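You operate a simulated robot arm through the tools that you are given. There is no shell and no other tool. Be economical: measure what you need, move in short steps, check, and stop when the job is done.

The job below is to be done with a simulated robot arm. You get a single attempt, and the scene is never put back.

## Task
Top up the gearbox with gear oil to the green ring.
Fine: open the vent knob first, swing the filler lid aside, pour from the jug marked GEAR, put the jug back, then shut lid and vent. Set down upright: what you pick out.

Only the result counts: the job must be done as asked and must still hold three seconds after the hand-in. Knocking over, shifting, dropping, spilling or breaking anything else fails it. Lids that push on must go on centred and level and be pressed home; caps that screw on are set level and turned clockwise until they are tight.

## Robot
A 6-joint arm with a two-finger parallel gripper, fixed in place. Base frame: the origin is at the foot of the arm, x ahead of it, y to its left, z up; the work surface is at about z = 62. Readings come in cm, degrees, newtons and seconds.
With the tool pointing down near the work surface it reaches from about 10 to 70 cm from the base axis. Its first joint turns from -66.0 to 66.0 degrees. Payload 2.45 kg.
The TCP is the grasp point between the finger pads, 2.4 cm short of the fingertips. In the tool frame z runs along the fingers and y along their closing line. Largest opening 6.8 cm; finger width 1.7, thickness 1; the body of the gripper, 4 by 7 cm, starts 4.1 cm behind the TCP.
Orientation is that of the tool frame in the base frame, as a unit quaternion [x, y, z, w]. With the fingers straight down and closing along the base's y, the tool's x points along the base's -x, its y along +y and its z along -z.

## Interface
- The arm moves only by the tool play_rows. Its argument "deltas" is a list of rows, each an object of numbers (a shift or turn left out is 0, a gripper value left out holds the last): "dx", "dy", "dz": the shift along the base's x, y, z in cm; "ax", "ay", "az": the turn, a rotation vector about the base's x, y, z in degrees; "jaw": the finger opening in cm, from 0 to 6.8. In form: [{"dx": .., "dy": .., "dz": .., "ax": .., "ay": .., "az": .., "jaw": ..}, ...]. A call has 1 to 12 rows; each row is the pose to reach, as a shift and turn from the pose commanded when the call began. A row lasts 0.2 s, in which the tool goes at most 5 cm and 8.6 degrees; a call with a longer step from one row to the next is refused whole, and so is a gripper value outside its range. Where a pose cannot be reached the arm comes as near as it can. A force on the tool above 40 N (or 10 N above the force at the start of the call, whichever is more), or a blocked arm, ends the call early, and 0.2 s more pass. The fingers move at their own pace (about 10.8 cm/s each) and stop on an object; they squeeze with about 32 N. The grip force told is the motor's: it shows also when the fingers shut on nothing. Time passes only in rows, and 0.2 s behind the last, so rows that repeat a pose let the fingers close. The reply holds the time, the measured pose of the TCP, the force on the tool along the base axes, the opening and the grip force, in the units named above and with some noise, with the torque about the TCP (base axes, N m) and any sound that the robot's microphone picked up, and new pictures: "views" is both (left out), scene, wrist or none.
- Cameras (640 x 400 px; columns grow to the right, rows downward): "scene" is fixed at [16.72, 40.91, 147.39]; the picture's right is [-0.77, -0.64, 0.00], its down [-0.31, 0.37, -0.88] and it looks along [0.56, -0.67, -0.48] (base axes); focal length 242 px, centre (320, 200). "wrist" rides on the gripper at [8.4, 1.1, -7.5] in the tool frame; the picture's right is [-0.13, 0.99, 0.00], its down [-0.60, -0.08, -0.79] and it looks along [-0.79, -0.10, 0.61] (tool axes); focal length 251 px, centre (320, 200). There is no depth. A picture from a camera that has moved, and an enlarged one, comes with that camera's place and axes in the base frame and with its lens.
- inspect(camera, box): a new picture of the part [left, top, right, bottom] of that camera's present view, enlarged. No time passes.
- close_job(): hands the job in; it is judged then, once.

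Work in short steps. Places have to be worked out from the pictures, the camera data and where the tool is seen: move nearer, look again, correct. Check each grasp and each placing, and mend what went wrong. You have 120 turns and 200 pictures in all, those below and enlarged ones among them. Open the gripper and draw the arm clear of the work before you hand the job in, unless the task says otherwise; then end with one line.

The tools are called as name(argument=value, ...) on one line, values as JSON. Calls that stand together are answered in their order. play_rows: Moves the arm, as the interface text tells. Its arguments: {"type":"object","properties":{"deltas":{"type":"array"},"views":{"type":"string","enum":["both","scene","wrist","none"]}},"required":["deltas"]} The other tools are called the same way: inspect (camera, box) takes an enlarged picture of a part of a camera's view; close_job () hands the job in.

At the start:

```text
t: 0.0
eef_pos: [44.66, 5.63, 132.52]
tool_rot: [-0.001, 1.0, 0.0, 0.001]
ft_force: [0.5, 0.7, -0.5]
ft_torque: [0.02, -0.01, -0.03]
gripper_width: 6.81
grip_force: 0.0
```

scene: 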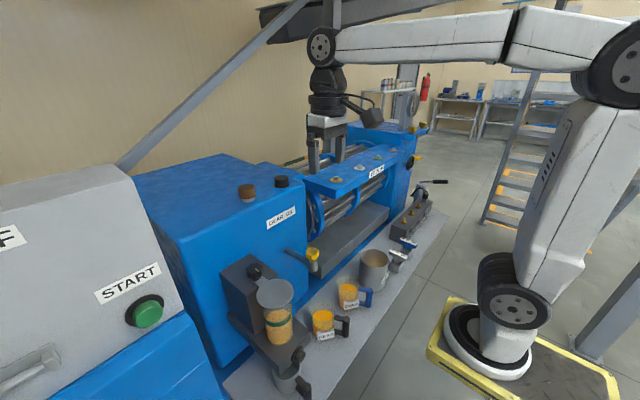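
wrist: 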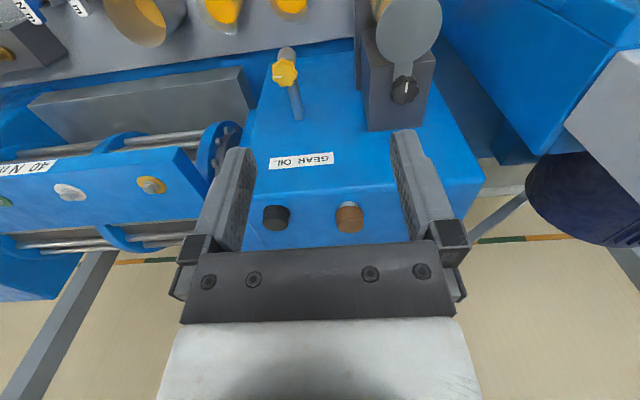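

I start by enlarging the work area to identify the knobs, jugs and gauge.

inspect(camera="scene", box=[200, 230, 360, 400])

inspect(camera="scene", box=[220, 160, 460, 310])

inspect(camera="wrist", box=[200, 0, 500, 240])

```text
2.35 times, centred on (280, 315) of scene
camera zoom: at [16.72, 40.91, 147.39], right [-0.77, -0.64, 0.0], down [-0.31, 0.37, -0.88], along [0.56, -0.67, -0.48], focal length 569 px, centre (414, -71)
```

zoom: 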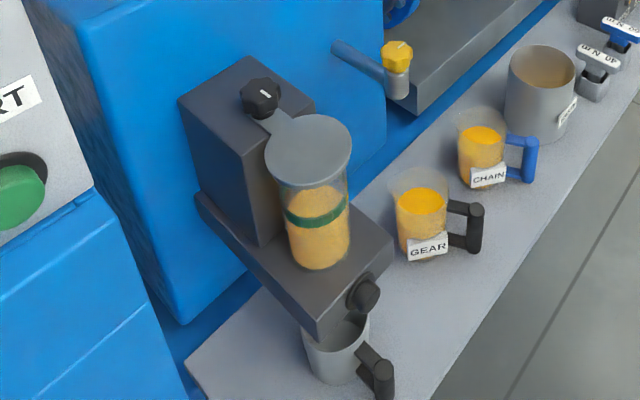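

```text
2.67 times, centred on (340, 235) of scene
camera zoom: at [16.72, 40.91, 147.39], right [-0.77, -0.64, 0.0], down [-0.31, 0.37, -0.88], along [0.56, -0.67, -0.48], focal length 645 px, centre (267, 107)
```

zoom: 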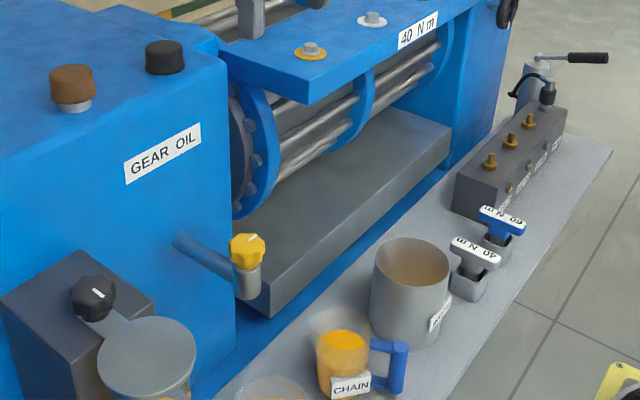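

```text
1.67 times, centred on (350, 120) of wrist
camera zoom: at [36.3, 6.67, 139.96], right [0.13, 0.99, 0.0], down [0.6, -0.08, 0.79], along [0.79, -0.1, -0.61], focal length 419 px, centre (270, 333)
```

zoom: 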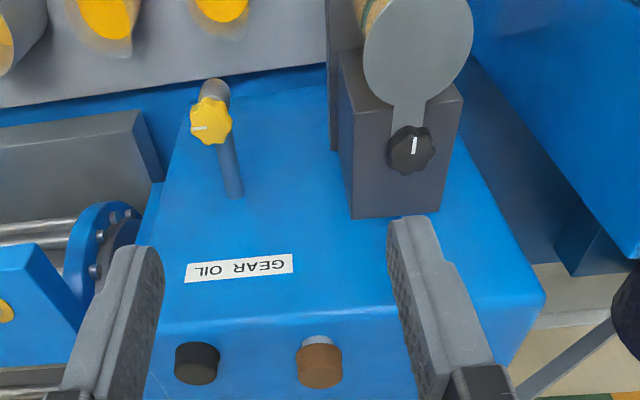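

The glass reservoir with the green ring and lid sits at about (51, 17, 100), with a black knob at (58, 17, 103). I move the wrist camera closer to see the ring, lid and knobs.

play_rows(deltas=[{"dx": -1.5, "dy": 2, "dz": -3.7}, {"dx": -3, "dy": 4, "dz": -7.5}, {"dx": -4.5, "dy": 6, "dz": -11.2}, {"dx": -6, "dy": 8, "dz": -15}, {"dx": -7.5, "dy": 10, "dz": -18.8}, {"dx": -8.7, "dy": 11.4, "dz": -22.5}, {"dx": -8.7, "dy": 11.4, "dz": -22.5}])

```text
t: 1.6
eef_pos: [35.51, 17.12, 110.08]
tool_rot: [0.0, 1.0, 0.0, 0.0]
ft_force: [1.0, 0.3, 0.0]
ft_torque: [0.02, 0.0, 0.0]
gripper_width: 6.8
grip_force: 0.1
camera wrist: at [27.25, 18.27, 117.52], right [0.13, 0.99, 0.0], down [0.6, -0.08, 0.79], along [0.79, -0.1, -0.61], focal length 251 px, centre (320, 200)
```

scene: 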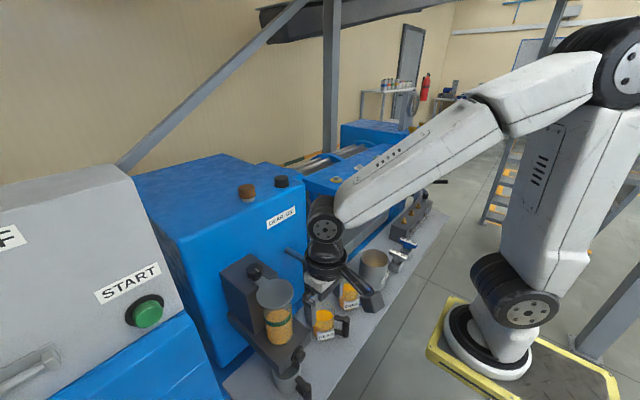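
wrist: 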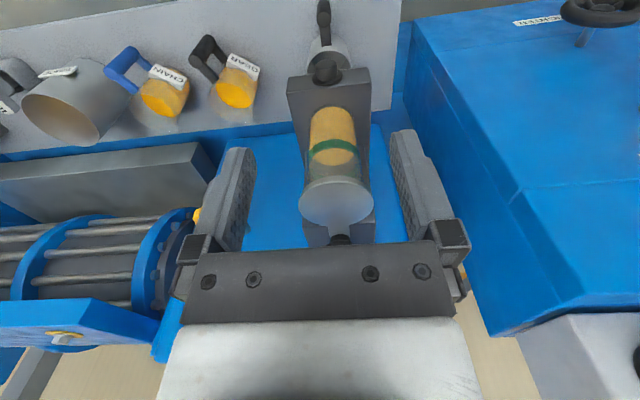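

inspect(camera="wrist", box=[270, 0, 400, 250])

inspect(camera="wrist", box=[90, 20, 290, 150])

inspect(camera="scene", box=[210, 245, 330, 400])

```text
1.60 times, centred on (335, 125) of wrist
camera zoom: at [27.25, 18.27, 117.52], right [0.13, 0.99, 0.0], down [0.6, -0.08, 0.79], along [0.79, -0.1, -0.61], focal length 402 px, centre (296, 320)
```

zoom: 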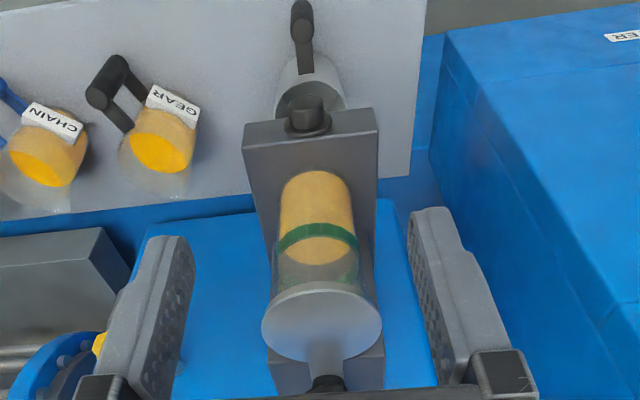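

```text
3.08 times, centred on (190, 85) of wrist
camera zoom: at [27.25, 18.27, 117.52], right [0.13, 0.99, 0.0], down [0.6, -0.08, 0.79], along [0.79, -0.1, -0.61], focal length 774 px, centre (720, 554)
```

zoom: 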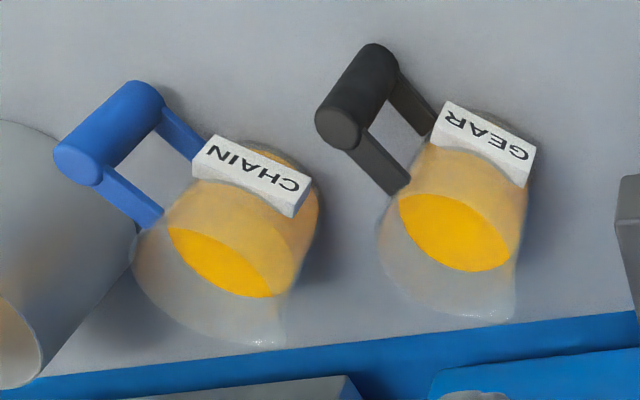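

```text
2.58 times, centred on (270, 322) of scene
camera zoom: at [16.72, 40.91, 147.39], right [-0.77, -0.64, 0.0], down [-0.31, 0.37, -0.88], along [0.56, -0.67, -0.48], focal length 624 px, centre (449, -116)
```

zoom: 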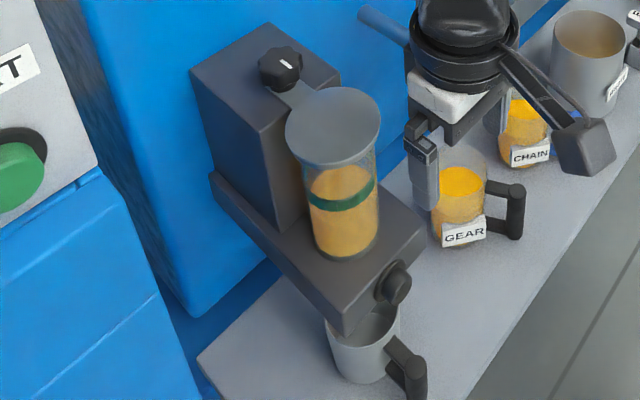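

The oil in the glass seems near the ring, so I need a better look. I look at the knobs from above first, then the oil level from the side.

play_rows(deltas=[{"dx": 2.2, "dy": -0.5, "dz": 4}, {"dx": 4.5, "dy": -1, "dz": 8}, {"dx": 6, "dy": -1, "dz": 12}, {"dx": 6, "dy": -1, "dz": 12}], views="none")

inspect(camera="wrist", box=[240, 40, 420, 240])

inspect(camera="wrist", box=[60, 40, 300, 240])

```text
t: 2.6
eef_pos: [41.8, 15.99, 122.06]
tool_rot: [0.0, 1.0, 0.0, 0.0]
ft_force: [-0.4, -0.4, 0.4]
ft_torque: [0.0, 0.04, 0.03]
gripper_width: 6.79
grip_force: 0.0
```

```text
2.00 times, centred on (330, 140) of wrist
camera zoom: at [33.42, 17.1, 129.56], right [0.13, 0.99, 0.0], down [0.6, -0.08, 0.79], along [0.79, -0.1, -0.61], focal length 503 px, centre (300, 320)
```

zoom: 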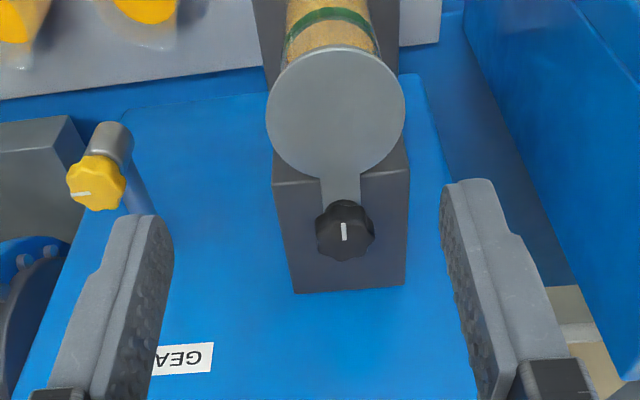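

```text
2.00 times, centred on (180, 140) of wrist
camera zoom: at [33.42, 17.1, 129.56], right [0.13, 0.99, 0.0], down [0.6, -0.08, 0.79], along [0.79, -0.1, -0.61], focal length 503 px, centre (600, 320)
```

zoom: 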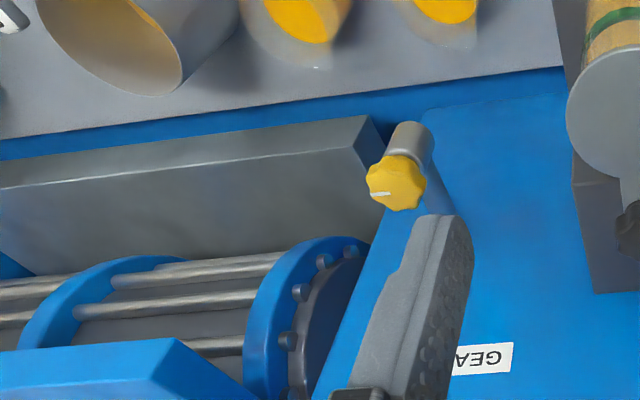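

The black knob sits on the lid's pivot, and the yellow knob on the gearbox pipe is probably the vent. I take a horizontal look at both, at the oil level, and at the lower valve.

play_rows(deltas=[{"dx": -1, "dy": -1.4, "dz": -4.2, "ay": -6.5}, {"dx": -2, "dy": -2.8, "dz": -8.4, "ay": -13}, {"dx": -3, "dy": -4.2, "dz": -12.6, "ay": -19.5}, {"dx": -4, "dy": -5.6, "dz": -16.8, "ay": -26}, {"dx": -5, "dy": -7, "dz": -21, "ay": -32.5}, {"dx": -5, "dy": -8, "dz": -25, "ay": -38}, {"dx": -5, "dy": -8, "dz": -25, "ay": -38}])

```text
t: 4.4
eef_pos: [41.84, 7.79, 95.4]
tool_rot: [0.098, 0.946, -0.069, 0.303]
ft_force: [0.4, 0.4, -0.2]
ft_torque: [-0.01, 0.0, -0.04]
gripper_width: 6.81
grip_force: 0.1
out of reach, approached as far as the arm can: row 4, 5, 6, 7
stopped in row 7: the arm was blocked; the commanded pose is now the measured one
camera wrist: at [31.2, 11.51, 96.33], right [0.33, 0.94, 0.01], down [0.02, -0.01, 1.0], along [0.94, -0.33, -0.02], focal length 251 px, centre (320, 200)
```

scene: 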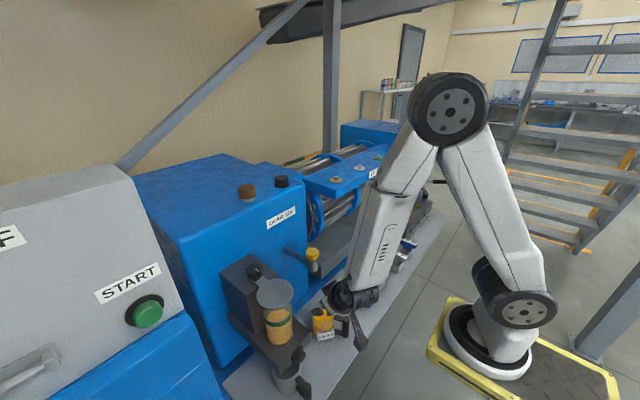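
wrist: 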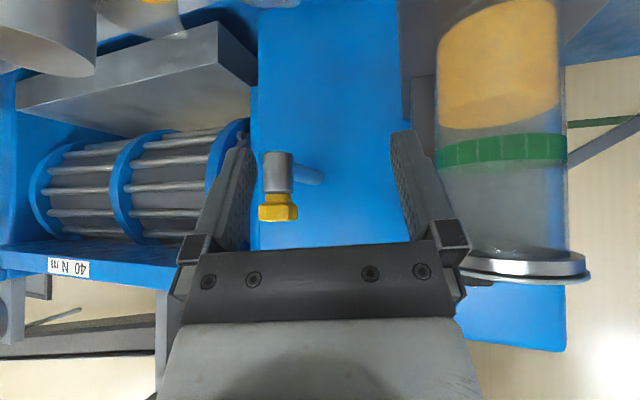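

The oil sits about 1.4 cm below the ring. I zoom in on the yellow valve and on the glass and lid to decide which knob is the vent.

inspect(camera="wrist", box=[245, 130, 345, 240])

inspect(camera="wrist", box=[400, 0, 640, 300])

inspect(camera="scene", box=[220, 240, 330, 310])

```text
3.64 times, centred on (295, 185) of wrist
camera zoom: at [31.2, 11.51, 96.33], right [0.33, 0.94, 0.01], down [0.02, -0.01, 1.0], along [0.94, -0.33, -0.02], focal length 914 px, centre (411, 254)
```

zoom: 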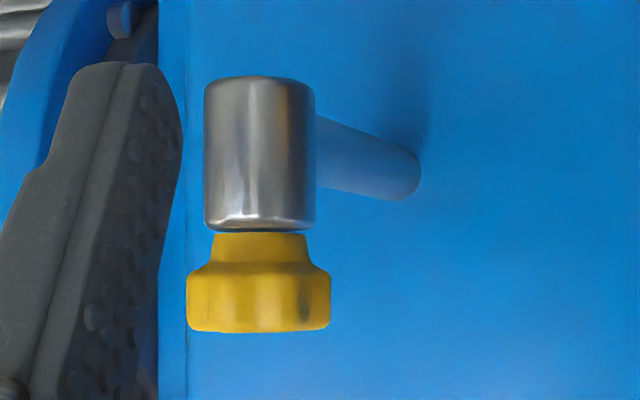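

```text
1.33 times, centred on (520, 150) of wrist
camera zoom: at [31.2, 11.51, 96.33], right [0.33, 0.94, 0.01], down [0.02, -0.01, 1.0], along [0.94, -0.33, -0.02], focal length 335 px, centre (53, 267)
```

zoom: 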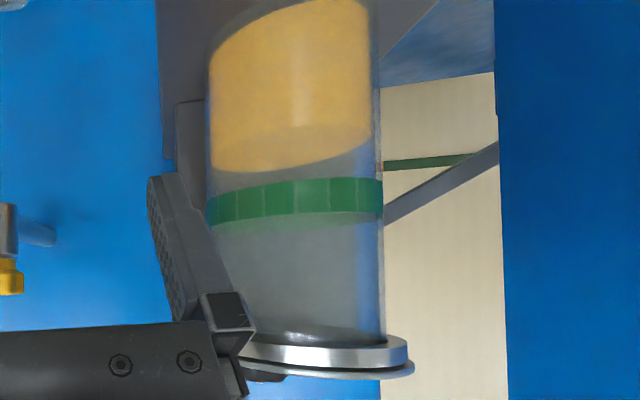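

```text
5.71 times, centred on (275, 275) of scene
camera zoom: at [16.72, 40.91, 147.39], right [-0.77, -0.64, 0.0], down [-0.31, 0.37, -0.88], along [0.56, -0.67, -0.48], focal length 1382 px, centre (577, -229)
```

zoom: 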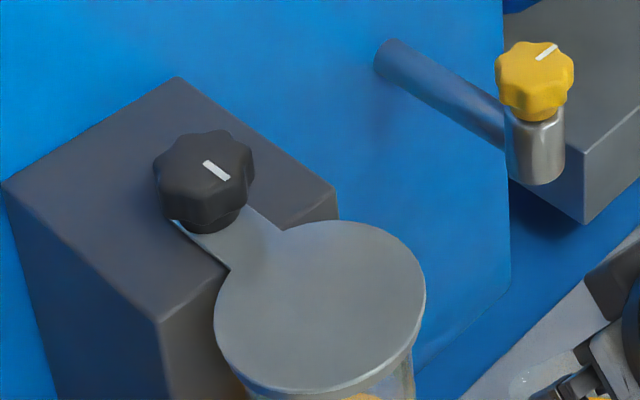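

The yellow knob, at about (55.4, -1.8, 96.6) on the gearbox vent pipe, is the vent, and the black knob is the lid pivot. I straighten the tool and go above the yellow knob.

play_rows(deltas=[{"dz": 4, "ax": 1.6, "ay": 7, "az": 2.3}, {"dz": 8, "ax": 3.2, "ay": 14, "az": 4.6}, {"dx": 1, "dy": -1, "dz": 12, "ax": 4.8, "ay": 21, "az": 6.9}, {"dx": 4, "dy": -3.5, "dz": 13, "ax": 6.4, "ay": 28, "az": 9.2}, {"dx": 8, "dy": -6, "dz": 13, "ax": 8, "ay": 35.2, "az": 11.4}, {"dx": 11.5, "dy": -8.5, "dz": 13, "ax": 8, "ay": 35.2, "az": 11.4}, {"dx": 13.5, "dy": -9.6, "dz": 13, "ax": 8, "ay": 35.2, "az": 11.4}, {"dx": 13.5, "dy": -9.6, "dz": 13, "ax": 8, "ay": 35.2, "az": 11.4}])

```text
t: 6.2
eef_pos: [55.14, -1.57, 108.25]
tool_rot: [0.0, 1.0, 0.0, 0.001]
ft_force: [0.2, 0.9, 0.6]
ft_torque: [0.01, -0.02, 0.0]
gripper_width: 6.81
grip_force: 0.1
camera wrist: at [46.75, -0.55, 115.71], right [0.13, 0.99, 0.0], down [0.6, -0.08, 0.79], along [0.79, -0.1, -0.61], focal length 251 px, centre (320, 200)
```

scene: 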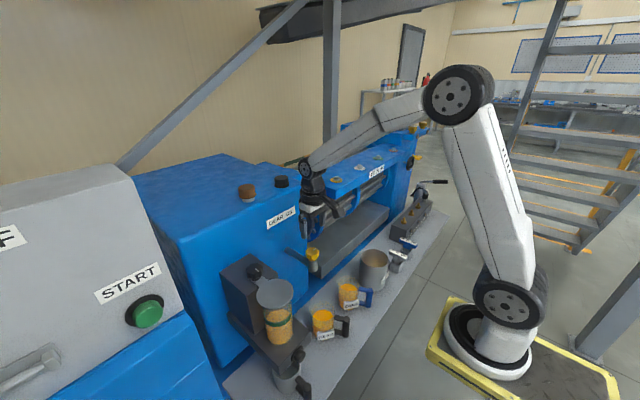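
wrist: 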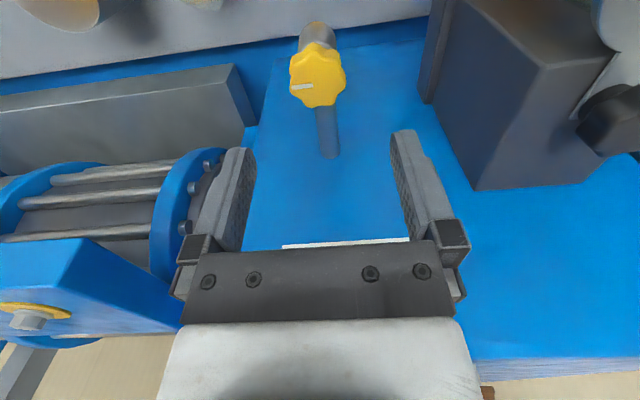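

The knob is confirmed at (55.4, -1.8) with its pointer across the pipe. I descend and grip it.

play_rows(deltas=[{"dx": 0.25, "dy": -0.25, "dz": -4}, {"dx": 0.25, "dy": -0.25, "dz": -8}, {"dx": 0.25, "dy": -0.25, "dz": -10.7}, {"dx": 0.25, "dy": -0.25, "dz": -10.7, "jaw": 0}, {"dx": 0.25, "dy": -0.25, "dz": -10.7, "jaw": 0}, {"dx": 0.25, "dy": -0.25, "dz": -10.7, "jaw": 0}], views="wrist")

```text
t: 7.5
eef_pos: [55.5, -2.09, 97.62]
tool_rot: [0.002, 1.0, -0.002, 0.001]
ft_force: [1.9, -6.4, -0.1]
ft_torque: [0.16, 0.02, -0.07]
gripper_width: 4.14
grip_force: 45.1
stopped in row 6: the force on the tool passed its limit at 41 N (the readings are from after the stop); the commanded pose is now the measured one
camera wrist: at [47.05, -0.81, 105.09], right [0.13, 0.99, 0.0], down [0.6, -0.08, 0.79], along [0.79, -0.11, -0.61], focal length 251 px, centre (320, 200)
```

wrist: 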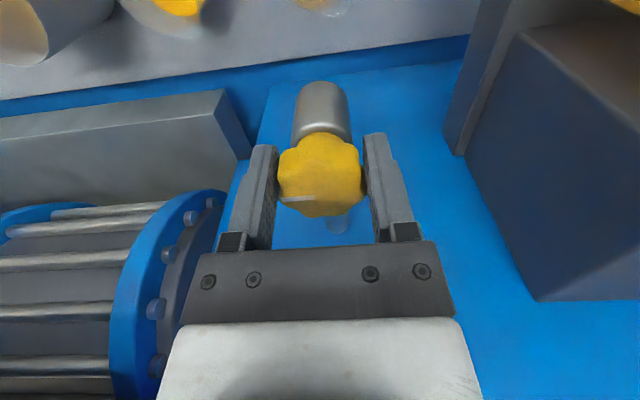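

Gripped at 4.1 cm. I turn it counterclockwise in steps while watching the torque.

play_rows(deltas=[{"az": 6}, {"az": 12}, {"az": 18}, {"az": 24}, {"az": 30}], views="wrist")

```text
t: 8.6
eef_pos: [55.49, -2.19, 97.69]
tool_rot: [-0.223, 0.975, -0.003, 0.001]
ft_force: [3.6, -8.7, -3.2]
ft_torque: [0.22, 0.12, -0.06]
gripper_width: 4.16
grip_force: 44.5
stopped in row 5: the force on the tool passed its limit at 41 N (the readings are from after the stop); the commanded pose is now the measured one
camera wrist: at [47.45, -4.86, 105.1], right [-0.31, 0.95, -0.01], down [0.58, 0.2, 0.79], along [0.76, 0.25, -0.61], focal length 251 px, centre (320, 200)
```

wrist: 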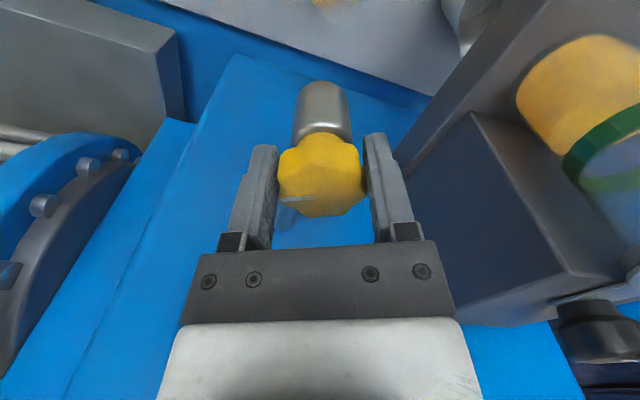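

It turned about 26° with the hand. I ease the sideways force and continue counterclockwise.

play_rows(deltas=[{"dy": -0.12, "dx": 0.05}, {"dy": -0.12, "dx": 0.05, "az": 5}, {"dy": -0.12, "dx": 0.05, "az": 10}, {"dy": -0.12, "dx": 0.05, "az": 15}, {"dy": -0.12, "dx": 0.05, "az": 20}, {"dy": -0.12, "dx": 0.05, "az": 25}], views="wrist")

```text
t: 10.0
eef_pos: [55.68, -2.46, 97.64]
tool_rot: [-0.43, 0.903, -0.003, 0.003]
ft_force: [20.9, -21.5, -19.9]
ft_torque: [-0.29, 0.33, -0.19]
gripper_width: 4.17
grip_force: 45.0
camera wrist: at [49.46, -8.23, 105.09], right [-0.69, 0.73, -0.01], down [0.44, 0.42, 0.8], along [0.58, 0.54, -0.61], focal length 251 px, centre (320, 200)
```

wrist: 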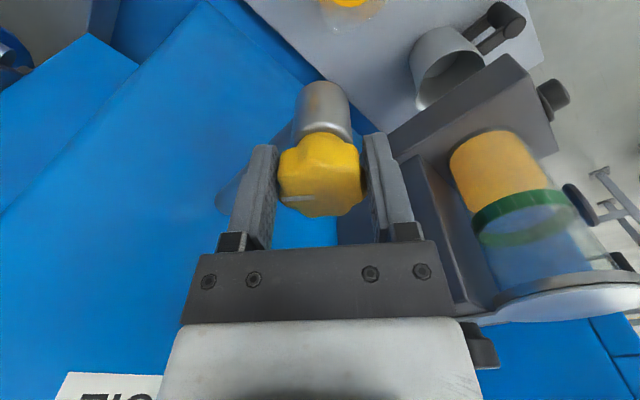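

The sideways forces grew as I shifted, so the sign is the opposite of what I assumed. I recentre towards (55.4, -1.95) and read the forces.

play_rows(deltas=[{"dy": 0.2, "dx": -0.12}, {"dy": 0.4, "dx": -0.22}, {"dy": 0.4, "dx": -0.22}], views="none")

```text
t: 10.4
eef_pos: [55.63, -2.45, 97.64]
tool_rot: [-0.429, 0.904, -0.005, 0.004]
ft_force: [10.3, -6.4, -10.3]
ft_torque: [-0.29, 0.14, -0.02]
gripper_width: 4.17
grip_force: 44.6
stopped in row 1: the force on the tool passed its limit at 50 N (the readings are from after the stop); the commanded pose is now the measured one
```

The readings say the knob axis is further towards -y and +x. I release so the arm relaxes, and take a look before regripping.

play_rows(deltas=[{"jaw": 6.8}, {"jaw": 6.8}, {"dz": 4, "jaw": 6.8}, {"dz": 6, "jaw": 6.8}], views="wrist")

```text
t: 11.4
eef_pos: [55.45, -2.32, 103.99]
tool_rot: [-0.429, 0.903, -0.005, 0.004]
ft_force: [-1.0, -0.5, -0.5]
ft_torque: [0.0, 0.05, -0.01]
gripper_width: 6.81
grip_force: 0.1
camera wrist: at [49.24, -8.11, 111.26], right [-0.69, 0.73, -0.01], down [0.43, 0.42, 0.8], along [0.58, 0.54, -0.61], focal length 251 px, centre (320, 200)
```

wrist: 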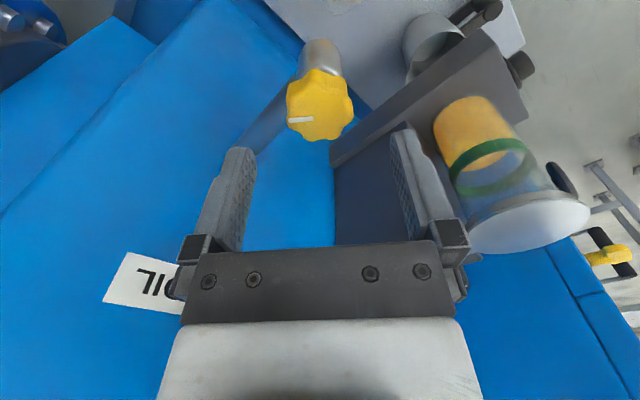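

The knob turned about 50°, with its pointer now at 45°. The two sightings put its centre near (55.3, -2.25), so I regrip there and continue.

play_rows(deltas=[{"dx": -0.1, "dy": 0.05, "dz": -3, "ax": 0.3, "ay": 0.6}, {"dx": -0.1, "dy": 0.05, "dz": -6.3, "ax": 0.3, "ay": 0.6}, {"dx": -0.1, "dy": 0.05, "dz": -6.3, "ax": 0.3, "ay": 0.6, "jaw": 4.6}, {"dx": -0.1, "dy": 0.05, "dz": -6.3, "ax": 0.3, "ay": 0.6, "jaw": 3.9}, {"dx": -0.1, "dy": 0.05, "dz": -6.3, "ax": 0.3, "ay": 0.6, "jaw": 3.5}], views="none")

```text
t: 12.6
eef_pos: [55.78, -2.28, 97.49]
tool_rot: [-0.429, 0.903, -0.001, 0.0]
ft_force: [1.5, -1.2, -4.8]
ft_torque: [0.0, -0.45, 0.0]
gripper_width: 4.14
grip_force: 44.5
```

Gripped with low force. I continue turning counterclockwise 40°.

play_rows(deltas=[{"az": 5, "dx": 0.1}, {"az": 10, "dx": 0.2}, {"az": 15, "dx": 0.2}, {"az": 20, "dx": 0.2}, {"az": 25, "dx": 0.2}, {"az": 30, "dx": 0.2}, {"az": 35, "dx": 0.2}, {"az": 40, "dx": 0.2}], views="wrist")

```text
t: 14.2
eef_pos: [56.01, -2.27, 97.46]
tool_rot: [-0.664, 0.747, -0.003, 0.004]
ft_force: [8.2, -1.4, -10.7]
ft_torque: [0.18, -0.16, -0.02]
gripper_width: 4.17
grip_force: 44.7
stopped in row 7: the force on the tool passed its limit at 41 N (the readings are from after the stop); the commanded pose is now the measured one
camera wrist: at [53.87, -10.54, 104.87], right [-0.97, 0.24, -0.01], down [0.14, 0.59, 0.79], along [0.2, 0.77, -0.61], focal length 251 px, centre (320, 200)
```

wrist: 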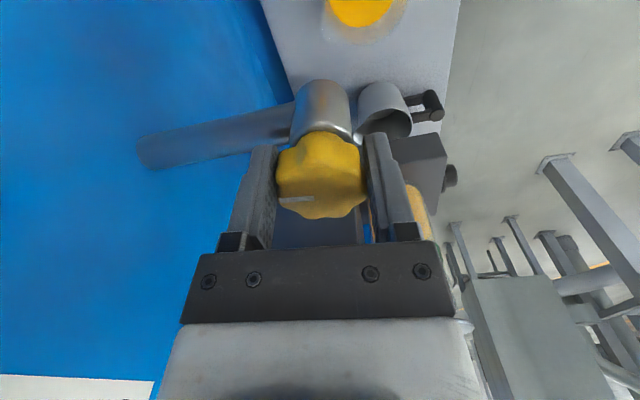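

About 83° turned now. I release and look at the pointer and the pipe, and check whether the oil level has changed.

play_rows(deltas=[{"jaw": 6.8}, {"jaw": 6.8}, {"dz": 4, "jaw": 6.8}, {"dz": 8, "jaw": 6.8}], views="both")

inspect(camera="scene", box=[220, 240, 350, 370])

```text
t: 15.2
eef_pos: [55.59, -2.25, 105.64]
tool_rot: [-0.664, 0.748, -0.003, 0.002]
ft_force: [-0.3, -0.1, 0.6]
ft_torque: [-0.03, -0.01, 0.01]
gripper_width: 6.79
grip_force: 0.1
camera wrist: at [53.41, -10.39, 113.0], right [-0.97, 0.24, -0.01], down [0.14, 0.59, 0.79], along [0.2, 0.77, -0.61], focal length 251 px, centre (320, 200)
```

scene: 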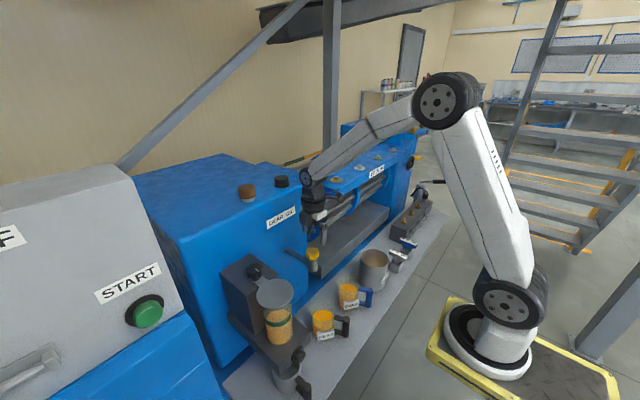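
wrist: 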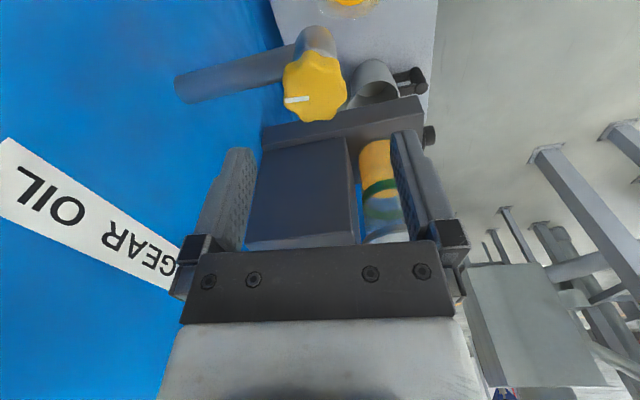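

```text
3.08 times, centred on (285, 305) of scene
camera zoom: at [16.72, 40.91, 147.39], right [-0.77, -0.64, 0.0], down [-0.31, 0.37, -0.88], along [0.56, -0.67, -0.48], focal length 744 px, centre (428, -123)
```

zoom: 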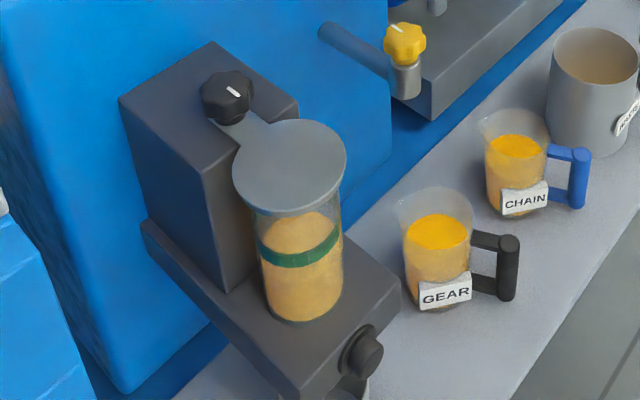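

The pointer is about 83° round, nearly aligned with the pipe. I regrip at (55.65, -2.1) and give it the last 10°.

play_rows(deltas=[{"dx": 0.1, "dy": 0.1, "dz": -4}, {"dx": 0.1, "dy": 0.1, "dz": -8.3}, {"dx": 0.1, "dy": 0.1, "dz": -8.3, "jaw": 4.5}, {"dx": 0.1, "dy": 0.1, "dz": -8.3, "jaw": 3.7}, {"dx": 0.1, "dy": 0.1, "dz": -8.3, "jaw": 3.5}, {"dx": 0.1, "dy": 0.1, "dz": -8.3, "jaw": 3.5, "az": 3}, {"dx": 0.1, "dy": 0.1, "dz": -8.3, "jaw": 3.5, "az": 6}, {"dx": 0.1, "dy": 0.1, "dz": -8.3, "jaw": 3.5, "az": 9}, {"dx": 0.1, "dy": 0.1, "dz": -8.3, "jaw": 3.5, "az": 12}], views="none")

play_rows(deltas=[{"jaw": 6.8}, {"jaw": 6.8}, {"dz": 4, "jaw": 6.8}, {"dz": 8, "jaw": 6.8}], views="wrist")

```text
t: 17.2
eef_pos: [56.02, -2.31, 97.27]
tool_rot: [0.739, -0.674, 0.003, -0.003]
ft_force: [9.3, -0.7, 13.8]
ft_torque: [0.31, 0.4, -0.47]
gripper_width: 4.13
grip_force: 44.9
```

```text
t: 18.2
eef_pos: [55.78, -2.48, 105.39]
tool_rot: [0.739, -0.674, 0.001, -0.002]
ft_force: [-0.4, -0.7, 0.1]
ft_torque: [0.02, -0.02, 0.05]
gripper_width: 6.79
grip_force: 0.0
camera wrist: at [55.46, -10.88, 112.78], right [-1.0, 0.04, -0.01], down [0.02, 0.61, 0.79], along [0.03, 0.79, -0.61], focal length 251 px, centre (320, 200)
```

wrist: 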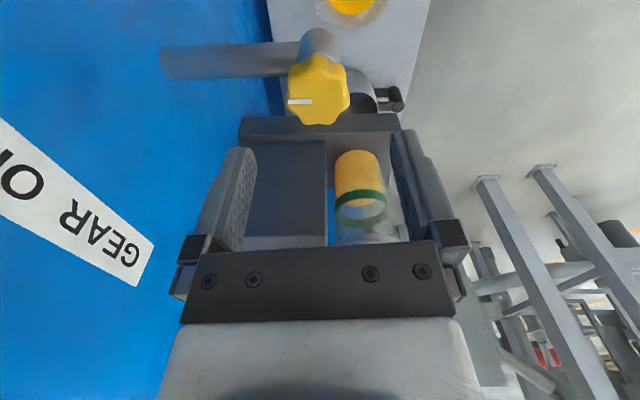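

The vent pointer now lies along the pipe and the torque suggests it has reached its stop, so I take it as open. Next I turn the tool back and view the lid's black knob from above.

play_rows(deltas=[{"dz": 3, "az": -8}, {"dz": 6, "az": -16}, {"dx": -1, "dy": 2, "dz": 9, "az": -24}, {"dx": -2, "dy": 4, "dz": 11, "az": -32}, {"dx": -3, "dy": 6, "dz": 11, "az": -40}, {"dx": -4, "dy": 8, "dz": 11, "az": -48}, {"dx": -5, "dy": 10, "dz": 11, "az": -56}, {"dx": -6, "dy": 12, "dz": 11, "az": -64}, {"dx": -7, "dy": 14, "dz": 11, "az": -72}, {"dx": -8, "dy": 16, "dz": 11, "az": -80}, {"dx": -9, "dy": 18, "dz": 11, "az": -88}, {"dx": -9.8, "dy": 19.5, "dz": 11, "az": -95.3}], views="wrist")

inspect(camera="wrist", box=[240, 60, 400, 220])

```text
t: 20.8
eef_pos: [46.01, 17.2, 116.2]
tool_rot: [0.001, 1.0, -0.004, 0.0]
ft_force: [0.6, -0.2, 0.1]
ft_torque: [0.0, 0.04, 0.04]
gripper_width: 6.78
grip_force: 0.1
camera wrist: at [37.8, 18.31, 123.63], right [0.13, 0.99, -0.01], down [0.6, -0.07, 0.79], along [0.79, -0.11, -0.61], focal length 251 px, centre (320, 200)
```

wrist: 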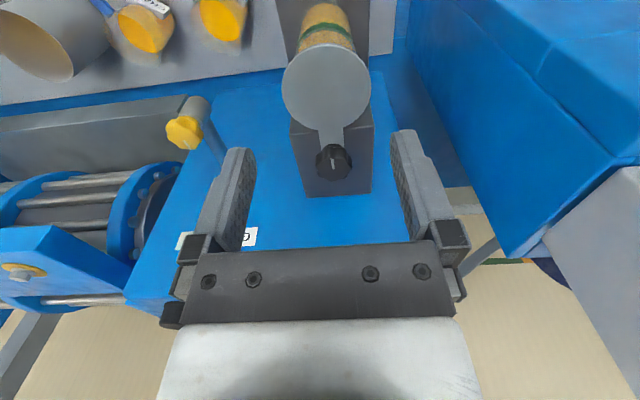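

```text
2.50 times, centred on (320, 140) of wrist
camera zoom: at [37.8, 18.31, 123.63], right [0.13, 0.99, -0.01], down [0.6, -0.07, 0.79], along [0.79, -0.11, -0.61], focal length 629 px, centre (320, 350)
```

zoom: 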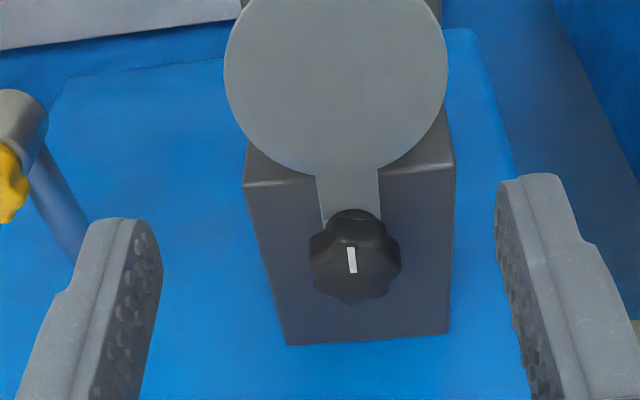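

The black lid knob's top centre triangulates to (58.15, 17.0, 103). I approach from above and grip it.

play_rows(deltas=[{"dx": 4, "dy": -0.1, "dz": -1}, {"dx": 8, "dy": -0.2, "dz": -2}, {"dx": 12.1, "dy": -0.2, "dz": -4}, {"dx": 12.1, "dy": -0.2, "dz": -8.5}, {"dx": 12.1, "dy": -0.2, "dz": -12.5}, {"dx": 12.1, "dy": -0.2, "dz": -12.5, "jaw": 4.6}, {"dx": 12.1, "dy": -0.2, "dz": -12.5, "jaw": 3.7}, {"dx": 12.1, "dy": -0.2, "dz": -12.5, "jaw": 3.5}], views="wrist")

```text
t: 22.6
eef_pos: [58.28, 16.94, 103.7]
tool_rot: [0.0, 1.0, -0.003, 0.001]
ft_force: [2.4, 5.5, -6.1]
ft_torque: [0.57, -0.53, 0.04]
gripper_width: 4.14
grip_force: 44.9
camera wrist: at [49.93, 18.16, 111.19], right [0.13, 0.99, -0.01], down [0.6, -0.07, 0.79], along [0.79, -0.11, -0.61], focal length 251 px, centre (320, 200)
```

wrist: 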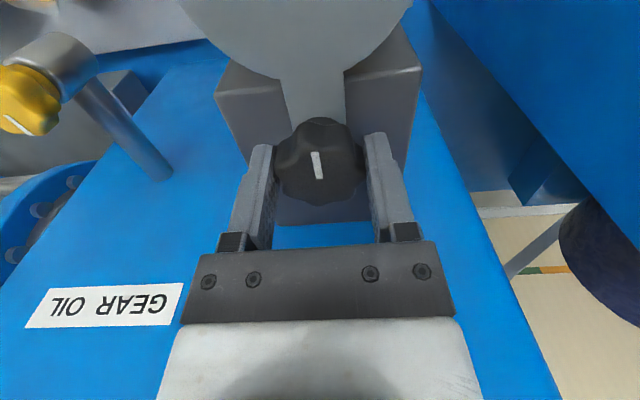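

Good grip. I turn counterclockwise about 25° and check whether the lid follows.

play_rows(deltas=[{"az": 5}, {"az": 10}, {"az": 15}, {"az": 20}, {"az": 25}], views="both")

```text
t: 23.8
eef_pos: [58.38, 16.91, 103.69]
tool_rot: [-0.217, 0.976, -0.005, 0.001]
ft_force: [21.5, -12.8, -4.5]
ft_torque: [0.19, 0.73, -0.07]
gripper_width: 4.13
grip_force: 45.0
camera wrist: at [50.24, 14.43, 111.19], right [-0.3, 0.95, -0.01], down [0.58, 0.19, 0.79], along [0.76, 0.24, -0.61], focal length 251 px, centre (320, 200)
```

scene: 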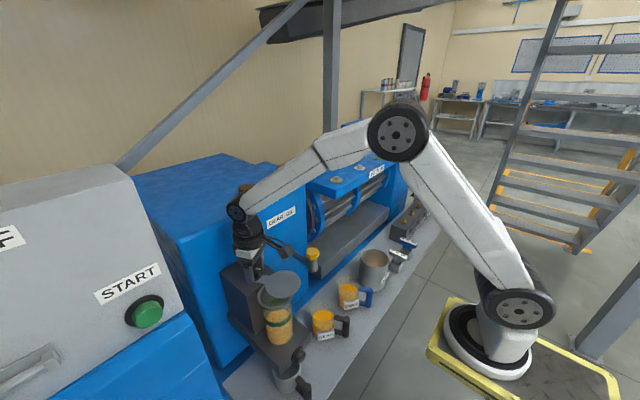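
wrist: 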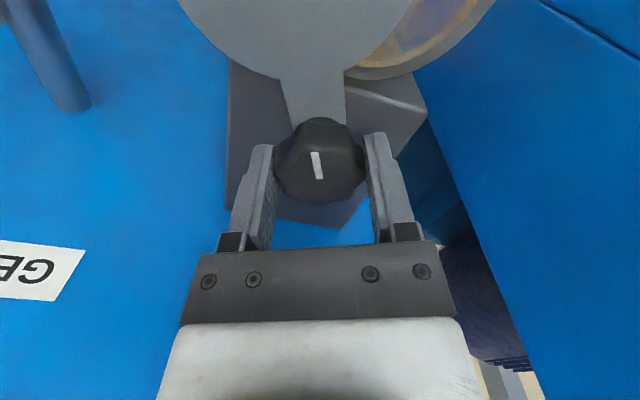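

The lid swings with the knob. I continue in steps, shifting slightly in +x to relieve the side force.

play_rows(deltas=[{"az": 5, "dx": 0.15, "dy": -0.1}, {"az": 10, "dx": 0.25, "dy": -0.15}, {"az": 15, "dx": 0.25, "dy": -0.15}, {"az": 20, "dx": 0.25, "dy": -0.15}, {"az": 25, "dx": 0.25, "dy": -0.15}, {"az": 30, "dx": 0.25, "dy": -0.15}, {"az": 35, "dx": 0.25, "dy": -0.15}], views="none")

```text
t: 25.4
eef_pos: [58.36, 16.75, 103.74]
tool_rot: [-0.501, 0.866, -0.002, 0.001]
ft_force: [-3.7, -11.6, 6.9]
ft_torque: [-0.85, 1.14, -0.01]
gripper_width: 4.15
grip_force: 45.5
```

Rotated 60° so far with modest forces. I continue to about 105°.

play_rows(deltas=[{"az": 5}, {"az": 10}, {"az": 15}, {"az": 20}, {"az": 25}, {"az": 30}, {"az": 35}, {"az": 40}, {"az": 45}], views="both")

```text
t: 27.4
eef_pos: [58.52, 17.08, 103.64]
tool_rot: [0.794, -0.608, 0.001, -0.004]
ft_force: [-6.2, 6.0, 9.7]
ft_torque: [0.62, 0.54, -0.77]
gripper_width: 4.16
grip_force: 45.0
camera wrist: at [59.6, 8.67, 111.06], right [-0.99, -0.13, -0.01], down [-0.09, 0.6, 0.8], along [-0.1, 0.79, -0.61], focal length 251 px, centre (320, 200)
```

scene: 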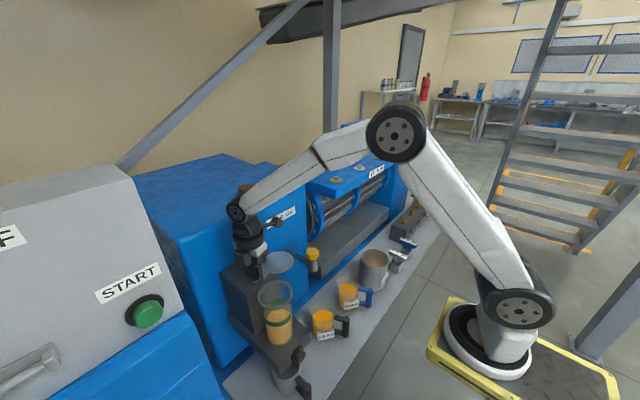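
wrist: 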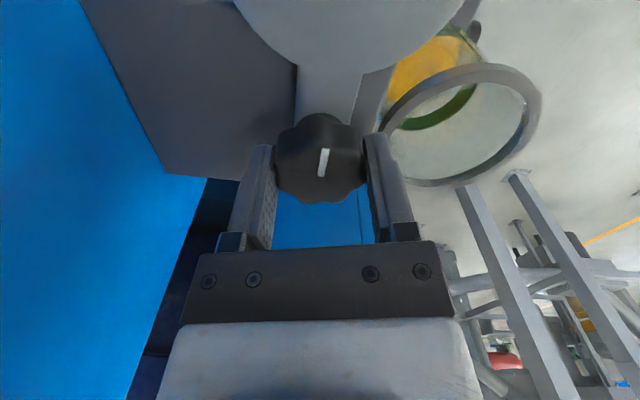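

The lid is fully open at its stop. I release, rise, and turn the tool back to straight while moving to view the jugs.

play_rows(deltas=[{"jaw": 6.8}, {"jaw": 6.8}, {"dz": 4, "jaw": 6.8}, {"dz": 8, "az": -8}, {"dz": 12, "az": -16}, {"dz": 13, "az": -24}, {"dz": 13, "dx": -2, "dy": -2, "az": -32}, {"dz": 13, "dx": -5, "dy": -4, "az": -40}, {"dz": 12, "dx": -8, "dy": -6, "az": -48}, {"dz": 10, "dx": -11, "dy": -8, "az": -56}, {"dz": 8, "dx": -14, "dy": -10, "az": -64}, {"dz": 6, "dx": -17, "dy": -12, "az": -72}], views="none")

play_rows(deltas=[{"dx": -3, "dy": -0.5, "az": -8}, {"dx": -6, "dy": -1, "dz": -2, "az": -16}, {"dx": -9, "dy": -1.5, "dz": -5, "az": -24}, {"dx": -12, "dy": -2, "dz": -8, "az": -32.8}, {"dx": -12, "dy": -2, "dz": -8, "az": -32.8}], views="both")

```text
t: 30.0
eef_pos: [41.58, 4.86, 109.65]
tool_rot: [-0.282, 0.959, -0.003, 0.001]
ft_force: [-0.9, -0.2, 0.2]
ft_torque: [0.01, -0.03, -0.02]
gripper_width: 6.8
grip_force: 0.1
```

```text
refused: row 4 steps farther than a row can; nothing moved
```

play_rows(deltas=[{"dx": -3, "dy": -0.5, "az": -8}, {"dx": -6, "dy": -1, "dz": -2, "az": -16}, {"dx": -9, "dy": -1.5, "dz": -5, "az": -24}, {"dx": -12, "dy": -2, "dz": -8, "az": -32}, {"dx": -12, "dy": -2, "dz": -8, "az": -32.8}], views="both")

```text
t: 31.2
eef_pos: [34.81, 3.69, 102.82]
tool_rot: [-0.001, 1.0, -0.003, 0.0]
ft_force: [-0.6, -0.9, 0.0]
ft_torque: [0.03, -0.04, 0.01]
gripper_width: 6.83
grip_force: 0.1
out of reach, approached as far as the arm can: row 3, 4, 5
camera wrist: at [26.42, 4.93, 110.32], right [0.13, 0.99, -0.01], down [0.6, -0.07, 0.79], along [0.79, -0.11, -0.61], focal length 251 px, centre (320, 200)
```

scene: 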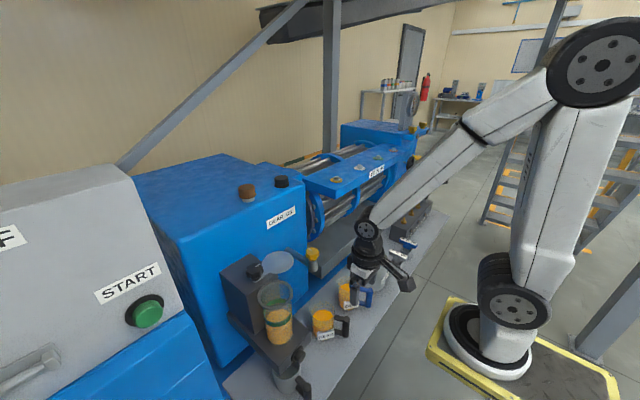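
wrist: 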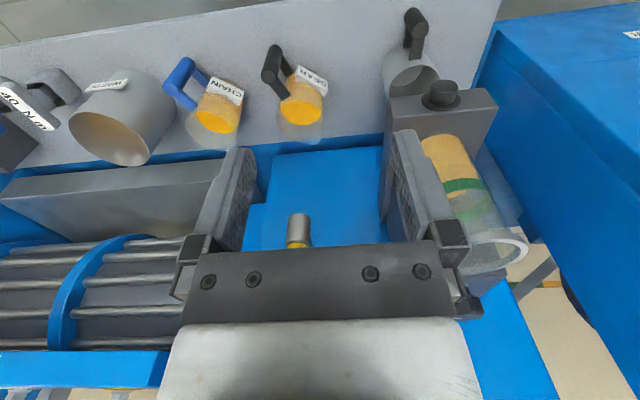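

I zoom on the GEAR jug from both cameras to find its handle accurately.

inspect(camera="wrist", box=[150, 20, 350, 150])

inspect(camera="scene", box=[250, 270, 370, 400])

```text
3.08 times, centred on (250, 85) of wrist
camera zoom: at [26.42, 4.93, 110.32], right [0.13, 0.99, -0.01], down [0.6, -0.07, 0.79], along [0.79, -0.11, -0.61], focal length 774 px, centre (535, 554)
```

zoom: 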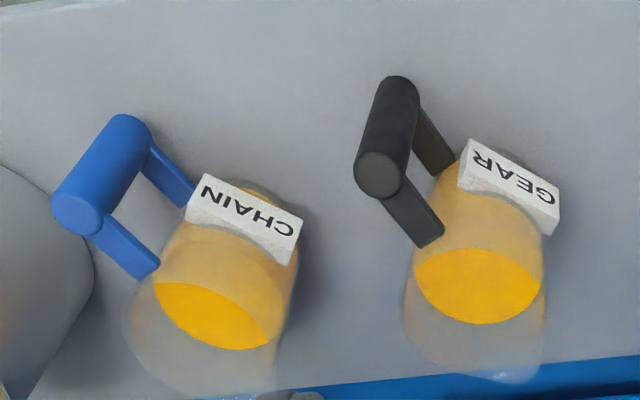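

```text
3.08 times, centred on (310, 335) of scene
camera zoom: at [16.72, 40.91, 147.39], right [-0.77, -0.64, 0.0], down [-0.31, 0.37, -0.88], along [0.56, -0.67, -0.48], focal length 744 px, centre (351, -215)
```

zoom: 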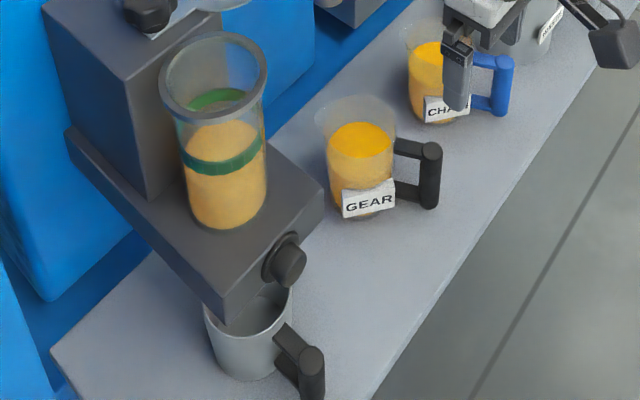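

The GEAR handle bar stands at about (43.3, -5.0), z 64–73.5, with the body at about (51, -1.9), so the spout points about 22° left of +x. Before grasping I test with the empty hand whether a 60° pour tilt is reachable in front of the glass.

play_rows(deltas=[{"dx": 0.5, "dy": 2, "dz": 2}, {"dx": 1, "dy": 5, "dz": 4}, {"dx": 1.6, "dy": 8, "dz": 6, "ay": 8}, {"dx": 2.2, "dy": 11, "dz": 7.5, "ay": 16}, {"dx": 2.2, "dy": 13.3, "dz": 7.5, "ay": 24}, {"dx": 2.2, "dy": 13.3, "dz": 7.5, "ay": 32}, {"dx": 2.2, "dy": 13.3, "dz": 7.5, "ay": 40}, {"dx": 2.2, "dy": 13.3, "dz": 7.5, "ay": 48}, {"dx": 2.2, "dy": 13.3, "dz": 7.5, "ay": 56}, {"dx": 2.2, "dy": 13.3, "dz": 7.5, "ay": 64}, {"dx": 2.2, "dy": 13.3, "dz": 7.5, "ay": 70}], views="scene")

```text
t: 33.6
eef_pos: [36.82, 17.05, 110.04]
tool_rot: [-0.004, 0.818, -0.003, -0.575]
ft_force: [0.2, 0.5, 0.9]
ft_torque: [-0.01, 0.03, 0.0]
gripper_width: 6.81
grip_force: 0.1
```

scene: 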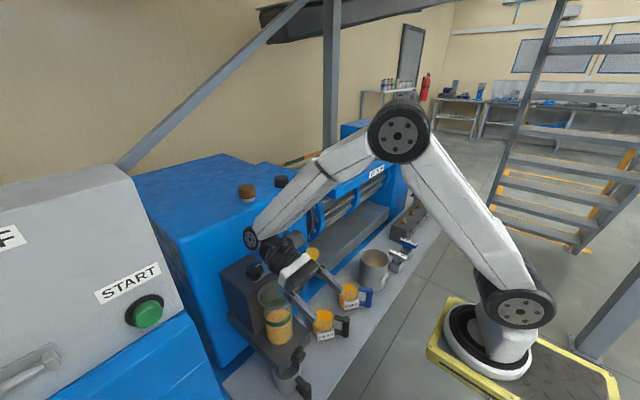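

The 70° tilt is reachable. I go back to tool-down, yaw +22°, and hover above the GEAR handle.

play_rows(deltas=[{"dy": -2, "ay": -8}, {"dy": -4, "ay": -16}, {"dy": -6, "ay": -24}, {"dy": -8, "ay": -32}, {"dx": 0.5, "dy": -10, "ay": -40}, {"dx": 1, "dy": -12.5, "ay": -48}, {"dx": 2, "dy": -15, "dz": -2, "ay": -56}, {"dx": 3, "dy": -17.5, "dz": -5, "ay": -64}, {"dx": 4.5, "dy": -19.5, "dz": -8, "ay": -70}, {"dx": 6, "dy": -21, "dz": -12, "ay": -70}, {"dx": 6.5, "dy": -22, "dz": -16, "ay": -70}, {"dx": 6.5, "dy": -22, "dz": -20, "ay": -70}], views="none")

play_rows(deltas=[{"az": 7.5}, {"az": 15}, {"az": 22, "dx": -2}, {"az": 22, "dx": -2}], views="both")

```text
t: 36.2
eef_pos: [43.59, -5.05, 90.01]
tool_rot: [-0.001, 1.0, -0.004, 0.0]
ft_force: [0.3, -0.1, -0.4]
ft_torque: [0.01, 0.01, 0.0]
gripper_width: 6.78
grip_force: 0.0
```

```text
t: 37.2
eef_pos: [41.31, -4.9, 90.11]
tool_rot: [-0.194, 0.981, -0.004, 0.001]
ft_force: [-0.3, -0.3, 0.1]
ft_torque: [0.0, -0.01, 0.02]
gripper_width: 6.82
grip_force: 0.0
camera wrist: at [33.21, -7.08, 97.6], right [-0.26, 0.97, -0.01], down [0.59, 0.16, 0.79], along [0.77, 0.2, -0.61], focal length 251 px, centre (320, 200)
```

scene: 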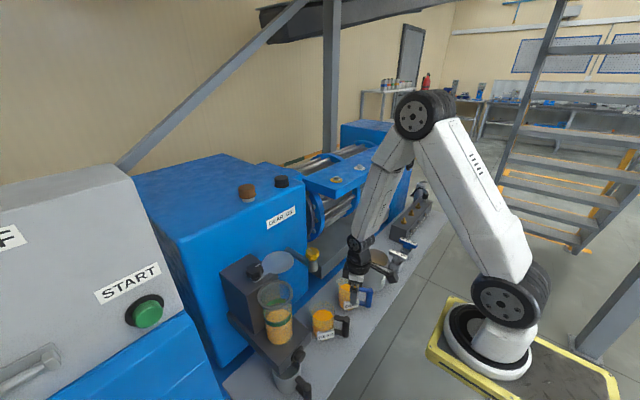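
wrist: 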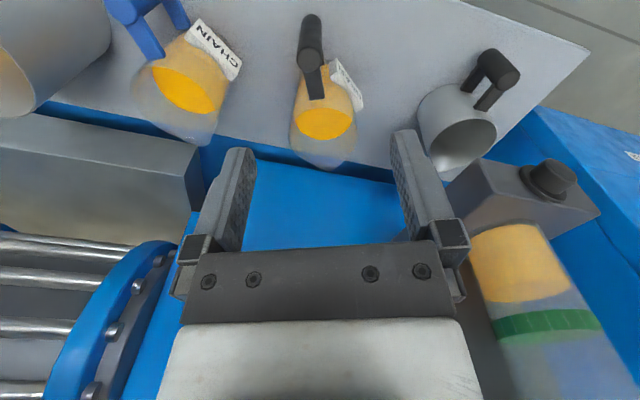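

inspect(camera="wrist", box=[240, 0, 400, 180])

```text
2.22 times, centred on (320, 90) of wrist
camera zoom: at [33.21, -7.08, 97.6], right [-0.26, 0.97, -0.01], down [0.59, 0.16, 0.79], along [0.77, 0.2, -0.61], focal length 559 px, centre (320, 444)
```

zoom: 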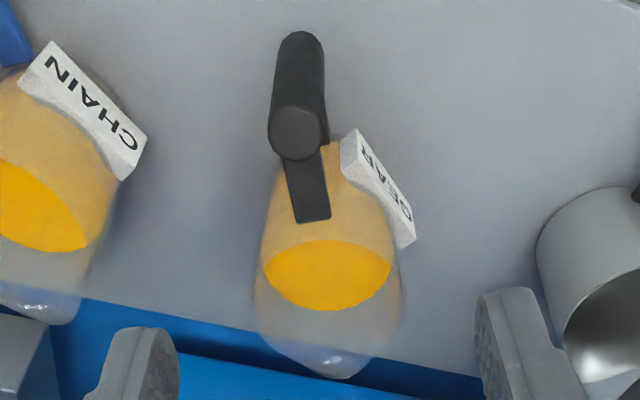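

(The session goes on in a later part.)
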